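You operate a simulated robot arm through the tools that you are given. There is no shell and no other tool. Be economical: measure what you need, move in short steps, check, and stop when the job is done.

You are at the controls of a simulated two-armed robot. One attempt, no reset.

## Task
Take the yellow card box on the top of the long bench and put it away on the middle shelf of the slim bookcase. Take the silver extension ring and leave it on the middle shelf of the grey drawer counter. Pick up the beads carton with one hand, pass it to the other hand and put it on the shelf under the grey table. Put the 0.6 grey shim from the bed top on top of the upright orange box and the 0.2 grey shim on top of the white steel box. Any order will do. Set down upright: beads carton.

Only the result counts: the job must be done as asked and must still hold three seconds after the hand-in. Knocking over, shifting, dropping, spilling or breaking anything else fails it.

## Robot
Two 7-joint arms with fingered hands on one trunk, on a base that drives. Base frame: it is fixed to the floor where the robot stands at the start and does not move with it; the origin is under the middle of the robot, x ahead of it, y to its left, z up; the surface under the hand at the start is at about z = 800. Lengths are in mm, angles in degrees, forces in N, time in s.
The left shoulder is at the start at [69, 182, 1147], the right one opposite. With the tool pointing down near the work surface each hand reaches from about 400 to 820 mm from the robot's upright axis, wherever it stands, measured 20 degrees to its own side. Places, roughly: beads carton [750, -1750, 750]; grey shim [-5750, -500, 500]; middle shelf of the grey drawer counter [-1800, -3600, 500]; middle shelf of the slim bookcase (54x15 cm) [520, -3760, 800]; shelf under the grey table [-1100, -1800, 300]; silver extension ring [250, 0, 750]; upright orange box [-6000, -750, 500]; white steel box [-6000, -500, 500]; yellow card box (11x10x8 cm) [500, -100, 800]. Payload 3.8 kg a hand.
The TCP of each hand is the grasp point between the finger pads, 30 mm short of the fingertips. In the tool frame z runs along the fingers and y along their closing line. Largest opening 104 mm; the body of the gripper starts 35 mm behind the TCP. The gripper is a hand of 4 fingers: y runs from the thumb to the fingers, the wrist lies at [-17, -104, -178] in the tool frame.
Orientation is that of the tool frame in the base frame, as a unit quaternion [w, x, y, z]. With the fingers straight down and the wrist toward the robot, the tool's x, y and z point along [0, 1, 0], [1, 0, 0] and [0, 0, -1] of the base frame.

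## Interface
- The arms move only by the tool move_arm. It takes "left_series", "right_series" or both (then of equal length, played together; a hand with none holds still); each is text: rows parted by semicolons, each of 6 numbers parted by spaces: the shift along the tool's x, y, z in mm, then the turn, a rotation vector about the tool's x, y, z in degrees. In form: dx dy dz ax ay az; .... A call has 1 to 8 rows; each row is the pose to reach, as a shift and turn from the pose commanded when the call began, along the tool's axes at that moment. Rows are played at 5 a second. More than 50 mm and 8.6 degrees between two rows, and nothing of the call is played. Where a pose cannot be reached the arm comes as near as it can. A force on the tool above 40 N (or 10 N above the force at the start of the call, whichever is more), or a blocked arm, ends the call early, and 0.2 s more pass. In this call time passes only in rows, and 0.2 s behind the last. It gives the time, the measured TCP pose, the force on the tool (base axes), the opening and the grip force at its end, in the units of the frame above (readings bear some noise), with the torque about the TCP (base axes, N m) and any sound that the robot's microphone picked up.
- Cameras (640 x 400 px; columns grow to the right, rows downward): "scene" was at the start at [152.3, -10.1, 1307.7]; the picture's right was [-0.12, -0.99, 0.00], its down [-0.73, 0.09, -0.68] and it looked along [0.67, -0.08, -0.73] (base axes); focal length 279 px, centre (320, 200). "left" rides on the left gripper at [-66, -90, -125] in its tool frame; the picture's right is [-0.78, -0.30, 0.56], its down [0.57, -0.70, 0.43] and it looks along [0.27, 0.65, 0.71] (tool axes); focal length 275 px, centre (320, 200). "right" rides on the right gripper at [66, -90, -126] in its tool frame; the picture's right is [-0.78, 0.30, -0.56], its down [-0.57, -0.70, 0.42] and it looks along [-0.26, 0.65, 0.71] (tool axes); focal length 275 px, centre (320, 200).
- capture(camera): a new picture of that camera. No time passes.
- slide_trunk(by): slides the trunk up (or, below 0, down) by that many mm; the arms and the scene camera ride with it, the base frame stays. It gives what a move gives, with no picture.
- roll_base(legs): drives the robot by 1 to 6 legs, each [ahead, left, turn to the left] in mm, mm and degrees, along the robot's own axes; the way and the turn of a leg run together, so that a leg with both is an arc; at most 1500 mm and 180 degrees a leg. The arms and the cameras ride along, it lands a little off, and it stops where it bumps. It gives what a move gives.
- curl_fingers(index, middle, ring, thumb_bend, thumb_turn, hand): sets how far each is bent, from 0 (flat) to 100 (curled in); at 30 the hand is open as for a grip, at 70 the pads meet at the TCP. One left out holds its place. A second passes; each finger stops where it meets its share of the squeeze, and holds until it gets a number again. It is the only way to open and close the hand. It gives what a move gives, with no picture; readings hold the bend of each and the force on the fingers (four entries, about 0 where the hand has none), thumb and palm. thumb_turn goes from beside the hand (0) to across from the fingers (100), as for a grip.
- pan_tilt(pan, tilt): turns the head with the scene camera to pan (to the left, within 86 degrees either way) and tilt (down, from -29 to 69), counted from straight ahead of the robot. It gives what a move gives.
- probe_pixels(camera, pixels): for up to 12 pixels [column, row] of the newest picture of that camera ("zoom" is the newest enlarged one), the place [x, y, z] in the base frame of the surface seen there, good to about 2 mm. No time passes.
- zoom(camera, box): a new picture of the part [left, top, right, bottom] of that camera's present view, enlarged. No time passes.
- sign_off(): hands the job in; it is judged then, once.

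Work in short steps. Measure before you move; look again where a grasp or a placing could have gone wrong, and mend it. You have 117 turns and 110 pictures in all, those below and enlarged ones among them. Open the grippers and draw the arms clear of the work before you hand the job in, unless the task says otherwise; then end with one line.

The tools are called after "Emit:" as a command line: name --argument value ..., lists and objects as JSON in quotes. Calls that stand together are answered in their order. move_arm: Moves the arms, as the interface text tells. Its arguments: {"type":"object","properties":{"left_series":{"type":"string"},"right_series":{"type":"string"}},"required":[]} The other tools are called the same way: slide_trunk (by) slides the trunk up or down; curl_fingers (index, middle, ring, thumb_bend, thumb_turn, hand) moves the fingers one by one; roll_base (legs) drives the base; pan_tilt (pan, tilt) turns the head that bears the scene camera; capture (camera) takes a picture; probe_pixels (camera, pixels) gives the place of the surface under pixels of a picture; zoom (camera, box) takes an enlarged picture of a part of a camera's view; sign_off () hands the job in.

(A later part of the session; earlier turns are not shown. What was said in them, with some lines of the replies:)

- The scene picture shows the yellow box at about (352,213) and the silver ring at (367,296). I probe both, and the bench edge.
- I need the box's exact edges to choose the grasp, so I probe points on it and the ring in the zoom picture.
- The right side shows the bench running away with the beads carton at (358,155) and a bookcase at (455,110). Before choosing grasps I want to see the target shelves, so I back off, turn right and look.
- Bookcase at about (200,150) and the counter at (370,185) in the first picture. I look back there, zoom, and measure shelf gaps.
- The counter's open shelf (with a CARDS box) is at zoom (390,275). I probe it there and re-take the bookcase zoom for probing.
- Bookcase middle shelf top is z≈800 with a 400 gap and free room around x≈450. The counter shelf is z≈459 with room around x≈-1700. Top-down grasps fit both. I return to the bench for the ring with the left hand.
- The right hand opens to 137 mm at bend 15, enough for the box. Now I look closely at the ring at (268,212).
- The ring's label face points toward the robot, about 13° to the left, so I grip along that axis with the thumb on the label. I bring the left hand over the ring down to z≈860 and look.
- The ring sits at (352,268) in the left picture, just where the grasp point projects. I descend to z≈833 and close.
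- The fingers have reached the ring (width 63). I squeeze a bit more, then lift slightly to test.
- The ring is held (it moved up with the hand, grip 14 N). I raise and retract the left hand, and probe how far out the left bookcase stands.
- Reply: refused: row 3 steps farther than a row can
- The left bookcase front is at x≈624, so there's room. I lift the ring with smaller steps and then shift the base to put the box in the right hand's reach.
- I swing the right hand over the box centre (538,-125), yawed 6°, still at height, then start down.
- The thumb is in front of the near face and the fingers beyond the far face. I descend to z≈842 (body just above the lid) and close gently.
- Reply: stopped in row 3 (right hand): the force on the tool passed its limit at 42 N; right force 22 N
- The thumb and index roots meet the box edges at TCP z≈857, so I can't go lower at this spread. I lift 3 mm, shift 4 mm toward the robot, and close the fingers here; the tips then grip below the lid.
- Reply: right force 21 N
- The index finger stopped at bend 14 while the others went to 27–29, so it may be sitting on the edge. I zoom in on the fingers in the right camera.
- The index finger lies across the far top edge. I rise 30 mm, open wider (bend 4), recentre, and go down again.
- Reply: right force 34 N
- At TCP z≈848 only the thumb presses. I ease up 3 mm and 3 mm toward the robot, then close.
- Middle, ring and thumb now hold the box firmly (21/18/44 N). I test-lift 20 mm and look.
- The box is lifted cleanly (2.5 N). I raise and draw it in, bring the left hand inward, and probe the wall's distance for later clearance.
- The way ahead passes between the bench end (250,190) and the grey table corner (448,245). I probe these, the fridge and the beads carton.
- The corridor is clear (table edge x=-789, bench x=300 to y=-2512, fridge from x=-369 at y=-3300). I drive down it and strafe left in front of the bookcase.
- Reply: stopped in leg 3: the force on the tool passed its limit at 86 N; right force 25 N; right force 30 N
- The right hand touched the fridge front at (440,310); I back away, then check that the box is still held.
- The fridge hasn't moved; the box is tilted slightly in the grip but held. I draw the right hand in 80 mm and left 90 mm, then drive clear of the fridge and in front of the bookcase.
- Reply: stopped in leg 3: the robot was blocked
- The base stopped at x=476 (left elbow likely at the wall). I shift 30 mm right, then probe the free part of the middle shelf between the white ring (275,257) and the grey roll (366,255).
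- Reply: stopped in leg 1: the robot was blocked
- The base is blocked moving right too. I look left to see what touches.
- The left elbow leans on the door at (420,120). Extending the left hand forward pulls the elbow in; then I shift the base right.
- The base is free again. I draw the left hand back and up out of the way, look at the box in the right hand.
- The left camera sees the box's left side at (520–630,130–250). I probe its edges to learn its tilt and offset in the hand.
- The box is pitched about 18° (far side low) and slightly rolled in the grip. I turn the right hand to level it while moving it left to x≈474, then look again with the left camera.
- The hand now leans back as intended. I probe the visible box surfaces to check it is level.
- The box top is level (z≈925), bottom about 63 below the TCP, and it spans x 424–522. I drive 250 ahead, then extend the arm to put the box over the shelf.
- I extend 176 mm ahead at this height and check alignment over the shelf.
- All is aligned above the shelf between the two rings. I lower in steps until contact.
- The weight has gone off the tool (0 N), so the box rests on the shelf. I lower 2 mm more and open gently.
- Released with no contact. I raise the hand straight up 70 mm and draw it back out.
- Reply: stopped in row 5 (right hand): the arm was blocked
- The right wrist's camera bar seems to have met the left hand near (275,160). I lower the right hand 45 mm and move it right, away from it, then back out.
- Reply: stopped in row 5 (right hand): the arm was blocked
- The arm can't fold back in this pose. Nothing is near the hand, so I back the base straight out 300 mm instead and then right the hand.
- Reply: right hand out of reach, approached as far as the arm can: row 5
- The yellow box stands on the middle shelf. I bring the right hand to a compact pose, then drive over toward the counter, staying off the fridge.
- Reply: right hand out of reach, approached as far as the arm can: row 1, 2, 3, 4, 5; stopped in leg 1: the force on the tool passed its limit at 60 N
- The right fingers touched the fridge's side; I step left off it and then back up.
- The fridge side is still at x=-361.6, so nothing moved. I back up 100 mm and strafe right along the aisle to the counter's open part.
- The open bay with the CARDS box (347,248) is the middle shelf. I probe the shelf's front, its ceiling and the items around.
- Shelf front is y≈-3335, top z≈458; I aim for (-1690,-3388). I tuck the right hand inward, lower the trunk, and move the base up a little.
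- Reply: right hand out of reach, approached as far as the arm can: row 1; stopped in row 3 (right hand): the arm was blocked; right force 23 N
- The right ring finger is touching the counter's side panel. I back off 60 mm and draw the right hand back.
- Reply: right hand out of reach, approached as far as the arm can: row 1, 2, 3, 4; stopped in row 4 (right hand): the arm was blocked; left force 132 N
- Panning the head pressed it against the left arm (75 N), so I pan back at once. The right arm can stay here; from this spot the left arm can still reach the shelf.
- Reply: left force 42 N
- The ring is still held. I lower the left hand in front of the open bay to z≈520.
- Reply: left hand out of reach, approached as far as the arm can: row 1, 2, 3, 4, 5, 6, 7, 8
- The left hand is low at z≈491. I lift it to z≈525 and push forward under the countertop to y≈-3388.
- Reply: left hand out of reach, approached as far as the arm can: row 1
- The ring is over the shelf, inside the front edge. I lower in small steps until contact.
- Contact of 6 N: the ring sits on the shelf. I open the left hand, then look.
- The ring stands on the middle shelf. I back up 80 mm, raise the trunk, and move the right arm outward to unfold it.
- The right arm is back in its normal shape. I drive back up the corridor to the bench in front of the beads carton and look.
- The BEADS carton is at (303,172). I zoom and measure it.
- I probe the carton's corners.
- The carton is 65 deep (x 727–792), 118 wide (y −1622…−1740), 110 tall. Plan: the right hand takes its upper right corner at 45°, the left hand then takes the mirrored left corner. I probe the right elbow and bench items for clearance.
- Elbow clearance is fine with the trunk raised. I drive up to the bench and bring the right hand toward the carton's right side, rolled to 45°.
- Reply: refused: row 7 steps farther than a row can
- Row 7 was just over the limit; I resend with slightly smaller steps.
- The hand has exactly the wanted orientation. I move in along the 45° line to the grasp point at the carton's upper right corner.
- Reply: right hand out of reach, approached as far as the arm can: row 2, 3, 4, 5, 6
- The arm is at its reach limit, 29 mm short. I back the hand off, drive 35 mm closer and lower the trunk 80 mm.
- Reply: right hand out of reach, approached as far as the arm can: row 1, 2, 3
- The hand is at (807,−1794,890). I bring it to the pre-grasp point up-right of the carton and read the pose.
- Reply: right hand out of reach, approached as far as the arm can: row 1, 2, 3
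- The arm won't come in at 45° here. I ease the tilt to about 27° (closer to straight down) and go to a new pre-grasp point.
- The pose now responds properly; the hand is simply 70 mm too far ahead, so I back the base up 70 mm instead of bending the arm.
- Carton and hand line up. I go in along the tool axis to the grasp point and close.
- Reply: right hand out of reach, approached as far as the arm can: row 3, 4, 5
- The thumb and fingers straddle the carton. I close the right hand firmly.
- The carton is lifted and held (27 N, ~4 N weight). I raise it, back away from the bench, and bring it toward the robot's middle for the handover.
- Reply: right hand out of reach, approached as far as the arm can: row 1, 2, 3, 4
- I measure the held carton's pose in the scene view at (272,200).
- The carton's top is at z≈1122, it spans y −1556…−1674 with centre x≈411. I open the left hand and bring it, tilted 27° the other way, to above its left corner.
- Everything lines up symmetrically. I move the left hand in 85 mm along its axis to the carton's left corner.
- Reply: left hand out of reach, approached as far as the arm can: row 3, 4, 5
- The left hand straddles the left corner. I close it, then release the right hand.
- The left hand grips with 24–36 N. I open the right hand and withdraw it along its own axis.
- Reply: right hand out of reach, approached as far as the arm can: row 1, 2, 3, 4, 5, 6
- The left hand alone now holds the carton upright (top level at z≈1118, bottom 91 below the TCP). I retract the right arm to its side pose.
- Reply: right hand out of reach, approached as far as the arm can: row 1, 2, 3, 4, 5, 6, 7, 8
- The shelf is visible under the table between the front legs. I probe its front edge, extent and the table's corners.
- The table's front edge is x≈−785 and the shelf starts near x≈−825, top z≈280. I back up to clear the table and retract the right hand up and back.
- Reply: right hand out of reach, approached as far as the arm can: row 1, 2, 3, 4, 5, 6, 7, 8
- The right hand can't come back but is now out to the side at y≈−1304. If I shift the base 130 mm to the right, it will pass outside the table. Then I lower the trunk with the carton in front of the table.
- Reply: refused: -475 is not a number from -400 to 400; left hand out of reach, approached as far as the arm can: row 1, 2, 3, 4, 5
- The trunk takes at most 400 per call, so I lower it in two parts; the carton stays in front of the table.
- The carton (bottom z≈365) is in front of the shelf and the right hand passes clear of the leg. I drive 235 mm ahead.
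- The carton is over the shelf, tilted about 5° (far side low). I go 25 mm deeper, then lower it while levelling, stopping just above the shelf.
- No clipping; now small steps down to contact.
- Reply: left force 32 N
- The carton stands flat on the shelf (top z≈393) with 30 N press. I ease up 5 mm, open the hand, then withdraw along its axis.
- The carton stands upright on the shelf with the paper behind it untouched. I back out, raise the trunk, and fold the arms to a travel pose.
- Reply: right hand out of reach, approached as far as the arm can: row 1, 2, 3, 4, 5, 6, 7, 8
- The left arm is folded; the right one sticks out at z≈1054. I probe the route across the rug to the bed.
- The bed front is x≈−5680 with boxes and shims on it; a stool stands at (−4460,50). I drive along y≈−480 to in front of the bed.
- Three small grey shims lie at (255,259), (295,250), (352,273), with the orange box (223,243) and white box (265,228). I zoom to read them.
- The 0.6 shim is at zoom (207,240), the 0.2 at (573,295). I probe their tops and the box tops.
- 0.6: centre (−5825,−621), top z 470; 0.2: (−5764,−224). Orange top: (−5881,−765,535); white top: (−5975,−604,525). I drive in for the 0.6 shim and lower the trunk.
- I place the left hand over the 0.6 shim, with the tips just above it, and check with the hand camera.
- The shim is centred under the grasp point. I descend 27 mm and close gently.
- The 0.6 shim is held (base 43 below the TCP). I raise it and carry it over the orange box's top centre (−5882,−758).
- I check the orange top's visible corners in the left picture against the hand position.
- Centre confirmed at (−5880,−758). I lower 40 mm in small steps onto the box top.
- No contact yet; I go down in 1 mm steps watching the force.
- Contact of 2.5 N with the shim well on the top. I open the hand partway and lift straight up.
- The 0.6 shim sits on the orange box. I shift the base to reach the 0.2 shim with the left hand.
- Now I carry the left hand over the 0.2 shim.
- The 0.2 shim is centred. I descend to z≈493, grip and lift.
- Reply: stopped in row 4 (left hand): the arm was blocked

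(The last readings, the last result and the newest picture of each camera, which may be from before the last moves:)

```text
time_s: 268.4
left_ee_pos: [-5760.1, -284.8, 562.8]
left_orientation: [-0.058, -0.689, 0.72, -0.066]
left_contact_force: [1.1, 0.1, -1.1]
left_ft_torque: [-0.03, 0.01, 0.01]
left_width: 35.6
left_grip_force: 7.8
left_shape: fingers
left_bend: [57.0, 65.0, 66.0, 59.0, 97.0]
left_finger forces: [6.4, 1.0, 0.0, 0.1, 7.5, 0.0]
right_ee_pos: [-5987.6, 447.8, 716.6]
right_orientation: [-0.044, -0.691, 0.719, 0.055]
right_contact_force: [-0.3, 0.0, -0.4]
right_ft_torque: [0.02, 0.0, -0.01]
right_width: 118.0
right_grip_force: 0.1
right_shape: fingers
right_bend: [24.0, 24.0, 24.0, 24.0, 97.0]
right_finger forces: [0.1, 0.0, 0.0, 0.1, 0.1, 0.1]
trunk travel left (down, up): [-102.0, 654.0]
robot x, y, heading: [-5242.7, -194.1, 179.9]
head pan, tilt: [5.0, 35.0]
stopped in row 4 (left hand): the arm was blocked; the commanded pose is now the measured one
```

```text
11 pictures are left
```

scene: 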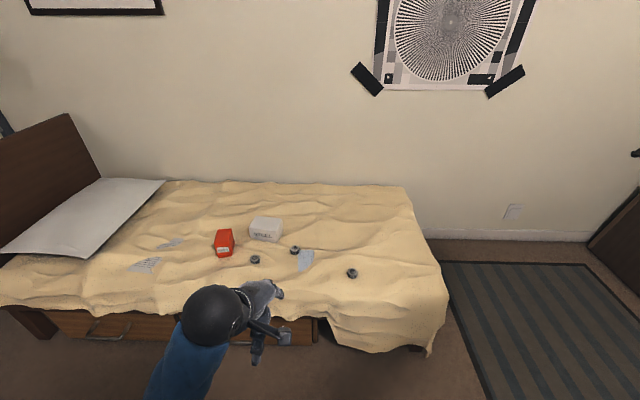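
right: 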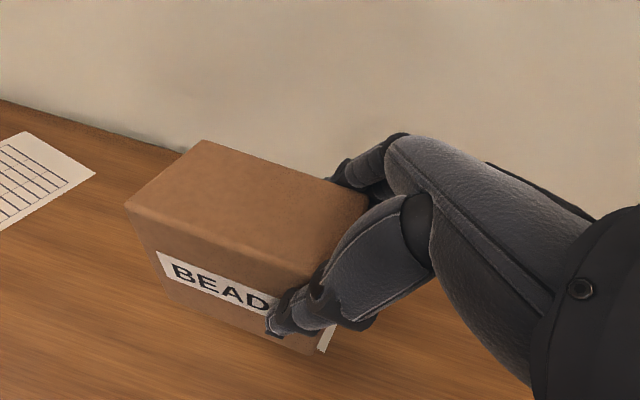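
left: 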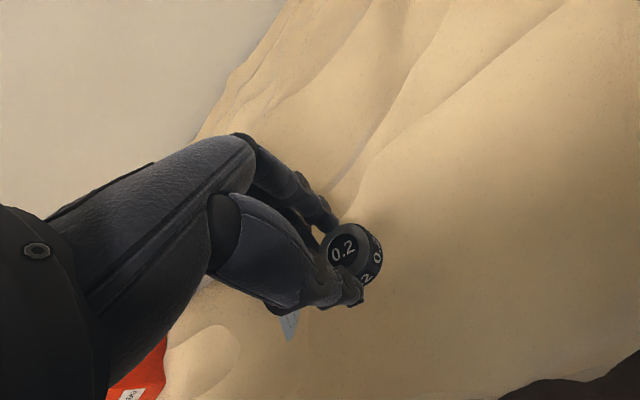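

The 0.2 shim is held; the left arm jammed near the body when lifting. I lift with the trunk instead and shift the base left toward the white box.

Emit:
slide_trunk --by 110

Emit:
roll_base --legs '[[40, 245, 0]]'

Emit:
move_arm --left_series "20 20 -5 0 -3 0; 40 40 -10 0 -7 0; 55 65 -10 0 -10 0"

```text
time_s: 269.9
left_ee_pos: [-5762.3, -342.6, 656.4]
left_orientation: [-0.108, -0.685, 0.711, -0.114]
left_contact_force: [-1.2, 0.8, 0.1]
left_ft_torque: [-0.04, 0.01, -0.02]
left_width: 35.6
left_grip_force: 7.5
left_shape: fingers
left_bend: [57.0, 65.0, 66.0, 59.0, 97.0]
left_finger forces: [6.5, 0.9, 0.0, 0.1, 7.4, 0.1]
right_ee_pos: [-5965.8, 446.4, 906.1]
right_orientation: [-0.089, -0.687, 0.714, 0.098]
right_contact_force: [0.7, 0.5, -0.6]
right_ft_torque: [-0.01, 0.0, -0.01]
right_width: 117.9
right_grip_force: 0.1
right_shape: fingers
right_bend: [24.0, 24.0, 24.0, 24.0, 97.0]
right_finger forces: [0.1, 0.0, 0.1, 0.0, 0.0, 0.1]
trunk travel left (down, up): [-212.0, 544.0]
robot x, y, heading: [-5242.8, -196.5, 179.8]
head pan, tilt: [5.0, 35.0]
stopped: the arm was blocked; the commanded pose is now the measured one
```

```text
time_s: 271.7
left_ee_pos: [-5803.5, -582.1, 655.5]
left_orientation: [-0.107, -0.685, 0.711, -0.114]
left_contact_force: [-0.7, 0.0, 0.1]
left_ft_torque: [0.0, 0.0, -0.02]
left_width: 35.7
left_grip_force: 7.5
left_shape: fingers
left_bend: [57.0, 65.0, 66.0, 59.0, 97.0]
left_finger forces: [6.5, 0.9, 0.0, 0.0, 7.4, 0.0]
right_ee_pos: [-6006.7, 206.6, 907.7]
right_orientation: [-0.088, -0.687, 0.715, 0.098]
right_contact_force: [-0.5, -0.2, 0.1]
right_ft_torque: [0.0, 0.0, 0.05]
right_width: 118.0
right_grip_force: 0.0
right_shape: fingers
right_bend: [24.0, 24.0, 24.0, 24.0, 97.0]
right_finger forces: [0.0, 0.0, 0.1, 0.0, 0.0, 0.0]
trunk travel left (down, up): [-212.0, 544.0]
robot x, y, heading: [-5282.1, -430.9, 180.0]
head pan, tilt: [5.0, 35.0]
```

```text
time_s: 272.5
left_ee_pos: [-5871.1, -627.9, 679.7]
left_orientation: [-0.044, -0.692, 0.718, -0.054]
left_contact_force: [0.0, 0.6, -0.1]
left_ft_torque: [0.01, 0.0, -0.04]
left_width: 35.3
left_grip_force: 7.1
left_shape: fingers
left_bend: [57.0, 65.0, 66.0, 59.0, 97.0]
left_finger forces: [6.5, 1.0, 0.0, 0.1, 7.2, 0.0]
right_ee_pos: [-6007.6, 206.4, 907.3]
right_orientation: [-0.09, -0.686, 0.715, 0.097]
right_contact_force: [-0.1, -0.2, 0.4]
right_ft_torque: [0.02, 0.01, 0.0]
right_width: 118.2
right_grip_force: 0.1
right_shape: fingers
right_bend: [24.0, 24.0, 24.0, 24.0, 97.0]
right_finger forces: [0.0, 0.0, 0.0, 0.0, 0.0, 0.1]
trunk travel left (down, up): [-212.0, 544.0]
robot x, y, heading: [-5284.7, -437.5, 180.0]
head pan, tilt: [5.0, 35.0]
```

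I level the hand (−8° roll) and bring the shim over the white box's top centre at z≈620.

Emit:
move_arm --left_series "-9 35 10 0 -3 0; -18 70 25 0 -6 0; -28 105.7 45 0 -8 0; -28 105.7 54.5 0 -8 0"

Emit:
capture --camera "left"

Emit:
probe_pixels --camera "left" --pixels '[[345, 250], [370, 270], [400, 250], [330, 330], [300, 330], [420, 300], [380, 330], [380, 220], [280, 320]]'

```text
time_s: 273.5
left_ee_pos: [-5974.4, -605.6, 620.0]
left_orientation: [0.006, -0.695, 0.719, -0.004]
left_contact_force: [-0.6, -0.3, -1.1]
left_ft_torque: [0.01, 0.03, 0.06]
left_width: 35.3
left_grip_force: 7.5
left_shape: fingers
left_bend: [57.0, 65.0, 66.0, 59.0, 97.0]
left_finger forces: [6.4, 0.9, 0.0, 0.0, 7.2, 0.2]
right_ee_pos: [-6006.7, 207.3, 907.6]
right_orientation: [-0.089, -0.687, 0.714, 0.096]
right_contact_force: [1.2, 0.3, 0.4]
right_ft_torque: [-0.01, 0.01, -0.01]
right_width: 118.1
right_grip_force: 0.0
right_shape: fingers
right_bend: [24.0, 24.0, 24.0, 24.0, 97.0]
right_finger forces: [0.1, 0.1, 0.0, 0.1, 0.0, 0.0]
trunk travel left (down, up): [-212.0, 544.0]
robot x, y, heading: [-5285.6, -434.7, 179.9]
head pan, tilt: [5.0, 35.0]
```

```text
10 pictures are left
```

left: 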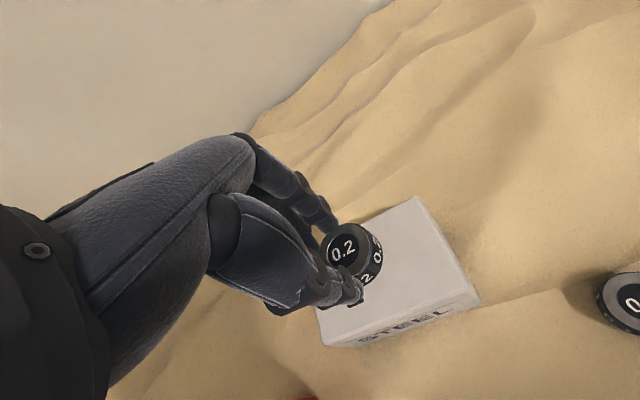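

```text
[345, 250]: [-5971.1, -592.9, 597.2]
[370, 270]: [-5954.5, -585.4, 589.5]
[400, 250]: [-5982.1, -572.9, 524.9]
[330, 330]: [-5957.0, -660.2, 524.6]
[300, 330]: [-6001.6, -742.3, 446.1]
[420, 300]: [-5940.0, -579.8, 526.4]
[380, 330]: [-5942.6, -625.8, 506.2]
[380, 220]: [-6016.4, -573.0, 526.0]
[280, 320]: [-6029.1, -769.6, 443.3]
```

The shim is centred over the white top (z≈525). I lower in steps.

Emit:
move_arm --left_series "0 0 25 0 0 0; 0 0 40 0 0 0; 0 0 46 0 0 0; 0 0 48 0 0 0"

Emit:
move_arm --left_series "0 0 1 0 0 0; 0 0 2 0 0 0; 0 0 3 0 0 0"

```text
time_s: 274.5
left_ee_pos: [-5974.3, -604.7, 571.3]
left_orientation: [0.005, -0.694, 0.72, -0.006]
left_contact_force: [-0.3, -0.4, -0.6]
left_ft_torque: [0.0, 0.01, 0.01]
left_width: 35.4
left_grip_force: 7.0
left_shape: fingers
left_bend: [57.0, 65.0, 66.0, 59.0, 97.0]
left_finger forces: [6.4, 0.9, 0.1, 0.0, 7.3, 0.0]
right_ee_pos: [-6005.4, 206.7, 906.2]
right_orientation: [-0.09, -0.687, 0.714, 0.097]
right_contact_force: [0.3, -0.2, -1.2]
right_ft_torque: [0.03, 0.01, 0.0]
right_width: 118.2
right_grip_force: 0.1
right_shape: fingers
right_bend: [24.0, 24.0, 24.0, 24.0, 97.0]
right_finger forces: [0.0, 0.0, 0.0, 0.0, 0.0, 0.0]
trunk travel left (down, up): [-212.0, 544.0]
robot x, y, heading: [-5281.5, -433.8, 179.9]
head pan, tilt: [5.0, 35.0]
```

```text
time_s: 275.3
left_ee_pos: [-5974.1, -604.7, 570.2]
left_orientation: [0.005, -0.694, 0.72, -0.005]
left_contact_force: [0.3, 0.2, 0.6]
left_ft_torque: [-0.05, 0.0, 0.04]
left_width: 35.3
left_grip_force: 7.2
left_shape: fingers
left_bend: [57.0, 65.0, 66.0, 59.0, 97.0]
left_finger forces: [6.4, 0.9, 0.0, 0.0, 7.4, 0.0]
right_ee_pos: [-6006.4, 207.0, 907.9]
right_orientation: [-0.09, -0.687, 0.714, 0.097]
right_contact_force: [-0.7, -0.1, 0.1]
right_ft_torque: [0.0, 0.0, -0.01]
right_width: 118.1
right_grip_force: 0.2
right_shape: fingers
right_bend: [24.0, 24.0, 24.0, 24.0, 97.0]
right_finger forces: [0.1, 0.0, 0.1, 0.0, 0.1, 0.1]
trunk travel left (down, up): [-212.0, 544.0]
robot x, y, heading: [-5282.2, -435.9, 179.9]
head pan, tilt: [5.0, 35.0]
```

Slight contact begins (−0.6 → +0.6 N). I go another 2 mm and check.

Emit:
move_arm --left_series "0 0 1 0 0 0; 0 0 2 0 0 0; 0 0 2.5 0 0 0"

Emit:
zoom --camera "left" --box '[260, 170, 500, 370]'

```text
time_s: 276.1
left_ee_pos: [-5974.8, -603.5, 569.8]
left_orientation: [0.005, -0.695, 0.719, -0.005]
left_contact_force: [0.6, 0.1, 3.1]
left_ft_torque: [0.02, 0.02, 0.03]
left_width: 35.6
left_grip_force: 8.3
left_shape: fingers
left_bend: [57.0, 65.0, 66.0, 59.0, 97.0]
left_finger forces: [6.9, 1.0, 0.0, 0.0, 7.9, 0.0]
right_ee_pos: [-6007.0, 206.4, 907.0]
right_orientation: [-0.09, -0.687, 0.715, 0.098]
right_contact_force: [-0.5, 0.4, 0.2]
right_ft_torque: [0.02, 0.02, 0.01]
right_width: 117.8
right_grip_force: 0.0
right_shape: fingers
right_bend: [24.0, 24.0, 24.0, 24.0, 97.0]
right_finger forces: [0.1, 0.0, 0.1, 0.1, 0.1, 0.0]
trunk travel left (down, up): [-212.0, 544.0]
robot x, y, heading: [-5283.6, -435.6, 179.7]
head pan, tilt: [5.0, 35.0]
```

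```text
2.00 times, centred on (380, 270) of left
```

zoom: 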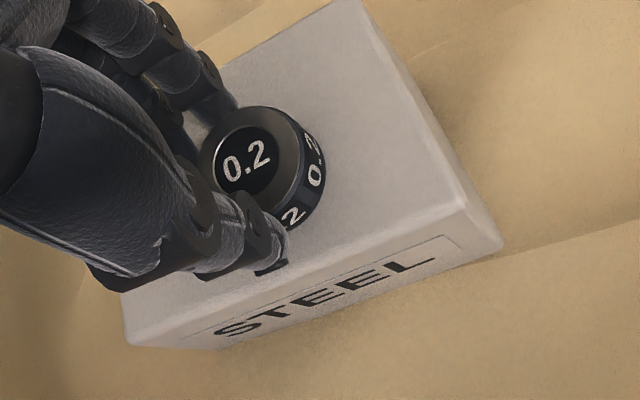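

The shim rests on the white top with 3 N. I release and lift straight up.

Emit:
curl_fingers --hand "left" --index 44 --middle 44 --ring 44 --thumb_bend 44

Emit:
move_arm --left_series "0 0 -20 0 0 0; 0 0 -50 0 0 0; 0 0 -95 0 0 0; 0 -40 -110 0 0 0; 0 -85 -110 0 0 0"

Emit:
roll_base --legs '[[-350, 0, 0]]'

Emit:
capture --camera "scene"

```text
time_s: 277.1
left_ee_pos: [-5972.6, -605.6, 567.8]
left_orientation: [0.005, -0.694, 0.72, -0.005]
left_contact_force: [-0.6, 0.3, -0.2]
left_ft_torque: [-0.01, 0.01, -0.02]
left_width: 68.8
left_grip_force: 0.0
left_shape: fingers
left_bend: [44.0, 44.0, 44.0, 44.0, 97.0]
left_finger forces: [0.0, 0.1, 0.0, 0.0, 0.0, 0.0]
right_ee_pos: [-6006.3, 207.3, 906.8]
right_orientation: [-0.089, -0.687, 0.715, 0.097]
right_contact_force: [0.6, -0.2, -0.1]
right_ft_torque: [-0.01, 0.0, 0.0]
right_width: 118.1
right_grip_force: 0.1
right_shape: fingers
right_bend: [24.0, 24.0, 24.0, 24.0, 97.0]
right_finger forces: [0.1, 0.0, 0.0, 0.0, 0.0, 0.0]
trunk travel left (down, up): [-212.0, 544.0]
robot x, y, heading: [-5287.5, -435.3, 180.1]
head pan, tilt: [5.0, 35.0]
```

```text
time_s: 278.3
left_ee_pos: [-5888.5, -607.9, 678.2]
left_orientation: [0.005, -0.694, 0.719, -0.004]
left_contact_force: [-0.5, 0.4, -1.2]
left_ft_torque: [0.0, 0.01, 0.02]
left_width: 68.9
left_grip_force: 0.0
left_shape: fingers
left_bend: [44.0, 44.0, 44.0, 44.0, 97.0]
left_finger forces: [0.0, 0.0, 0.1, 0.0, 0.0, 0.0]
right_ee_pos: [-6006.4, 205.6, 907.6]
right_orientation: [-0.09, -0.687, 0.715, 0.097]
right_contact_force: [0.1, -0.6, 0.3]
right_ft_torque: [0.01, 0.0, 0.0]
right_width: 118.0
right_grip_force: 0.0
right_shape: fingers
right_bend: [24.0, 24.0, 24.0, 24.0, 97.0]
right_finger forces: [0.0, 0.0, 0.0, 0.1, 0.1, 0.0]
trunk travel left (down, up): [-212.0, 544.0]
robot x, y, heading: [-5284.0, -436.4, 179.6]
head pan, tilt: [5.0, 35.0]
```

```text
time_s: 280.6
left_ee_pos: [-5541.6, -609.1, 678.3]
left_orientation: [0.005, -0.694, 0.72, -0.005]
left_contact_force: [0.0, 0.4, 0.8]
left_ft_torque: [0.05, -0.01, 0.01]
left_width: 69.0
left_grip_force: 0.1
left_shape: fingers
left_bend: [44.0, 44.0, 44.0, 44.0, 97.0]
left_finger forces: [0.1, 0.0, 0.0, 0.0, 0.0, 0.0]
right_ee_pos: [-5658.4, 206.0, 907.1]
right_orientation: [-0.09, -0.687, 0.715, 0.098]
right_contact_force: [-0.2, 0.7, -0.1]
right_ft_torque: [0.03, -0.01, 0.0]
right_width: 118.0
right_grip_force: 0.1
right_shape: fingers
right_bend: [24.0, 24.0, 24.0, 24.0, 97.0]
right_finger forces: [0.1, 0.0, 0.0, 0.1, 0.0, 0.1]
trunk travel left (down, up): [-212.0, 544.0]
robot x, y, heading: [-4932.6, -434.0, 179.8]
head pan, tilt: [5.0, 35.0]
```

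```text
8 pictures are left
```

scene: 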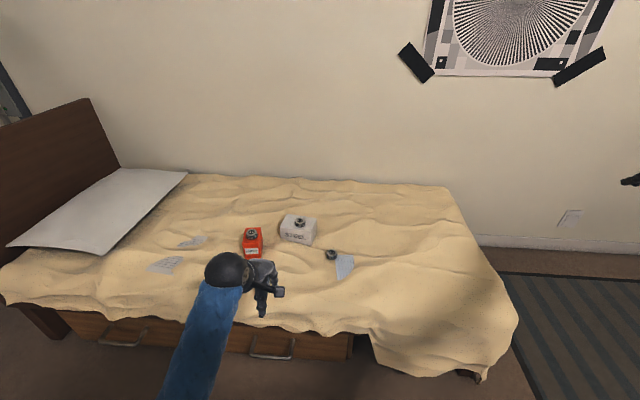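

Both shims sit on their boxes at (251,233) and (299,222). I open the hands fully and take a close look before handing in.

Emit:
curl_fingers --hand "left" --index 30 --middle 30 --ring 30 --thumb_bend 30

Emit:
zoom --camera "scene" --box '[220, 200, 360, 280]'

```text
time_s: 281.6
left_ee_pos: [-5542.2, -608.5, 678.1]
left_orientation: [0.005, -0.694, 0.72, -0.006]
left_contact_force: [0.3, 0.4, 0.0]
left_ft_torque: [0.01, 0.02, 0.02]
left_width: 104.2
left_grip_force: 0.0
left_shape: fingers
left_bend: [30.0, 30.0, 30.0, 30.0, 97.0]
left_finger forces: [0.0, 0.0, 0.0, 0.0, 0.0, 0.1]
right_ee_pos: [-5659.0, 205.6, 906.2]
right_orientation: [-0.09, -0.687, 0.715, 0.098]
right_contact_force: [-0.1, -0.3, -0.3]
right_ft_torque: [-0.03, 0.0, 0.0]
right_width: 118.0
right_grip_force: 0.0
right_shape: fingers
right_bend: [24.0, 24.0, 24.0, 24.0, 97.0]
right_finger forces: [0.1, 0.0, 0.1, 0.1, 0.0, 0.1]
trunk travel left (down, up): [-212.0, 544.0]
robot x, y, heading: [-4934.3, -434.1, 180.0]
head pan, tilt: [5.0, 35.0]
```

```text
4.57 times, centred on (290, 240) of scene
```

zoom: 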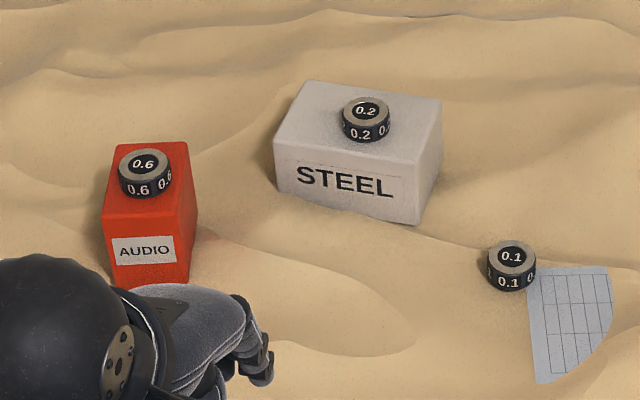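

The 0.6 shim is on the orange box, the 0.2 on the white steel box, and all other tasks are done; I hand in.

Emit:
sign_off

```text
The job is handed in.
```

The job is handed in with all five items placed as asked: the yellow box, the silver ring, the beads carton (upright, after the hand-to-hand pass) and both shims. On the way the right hand bumped the fridge twice and the counter's side panel once. The fridge measured in the same place afterwards; I did not re-measure the counter.
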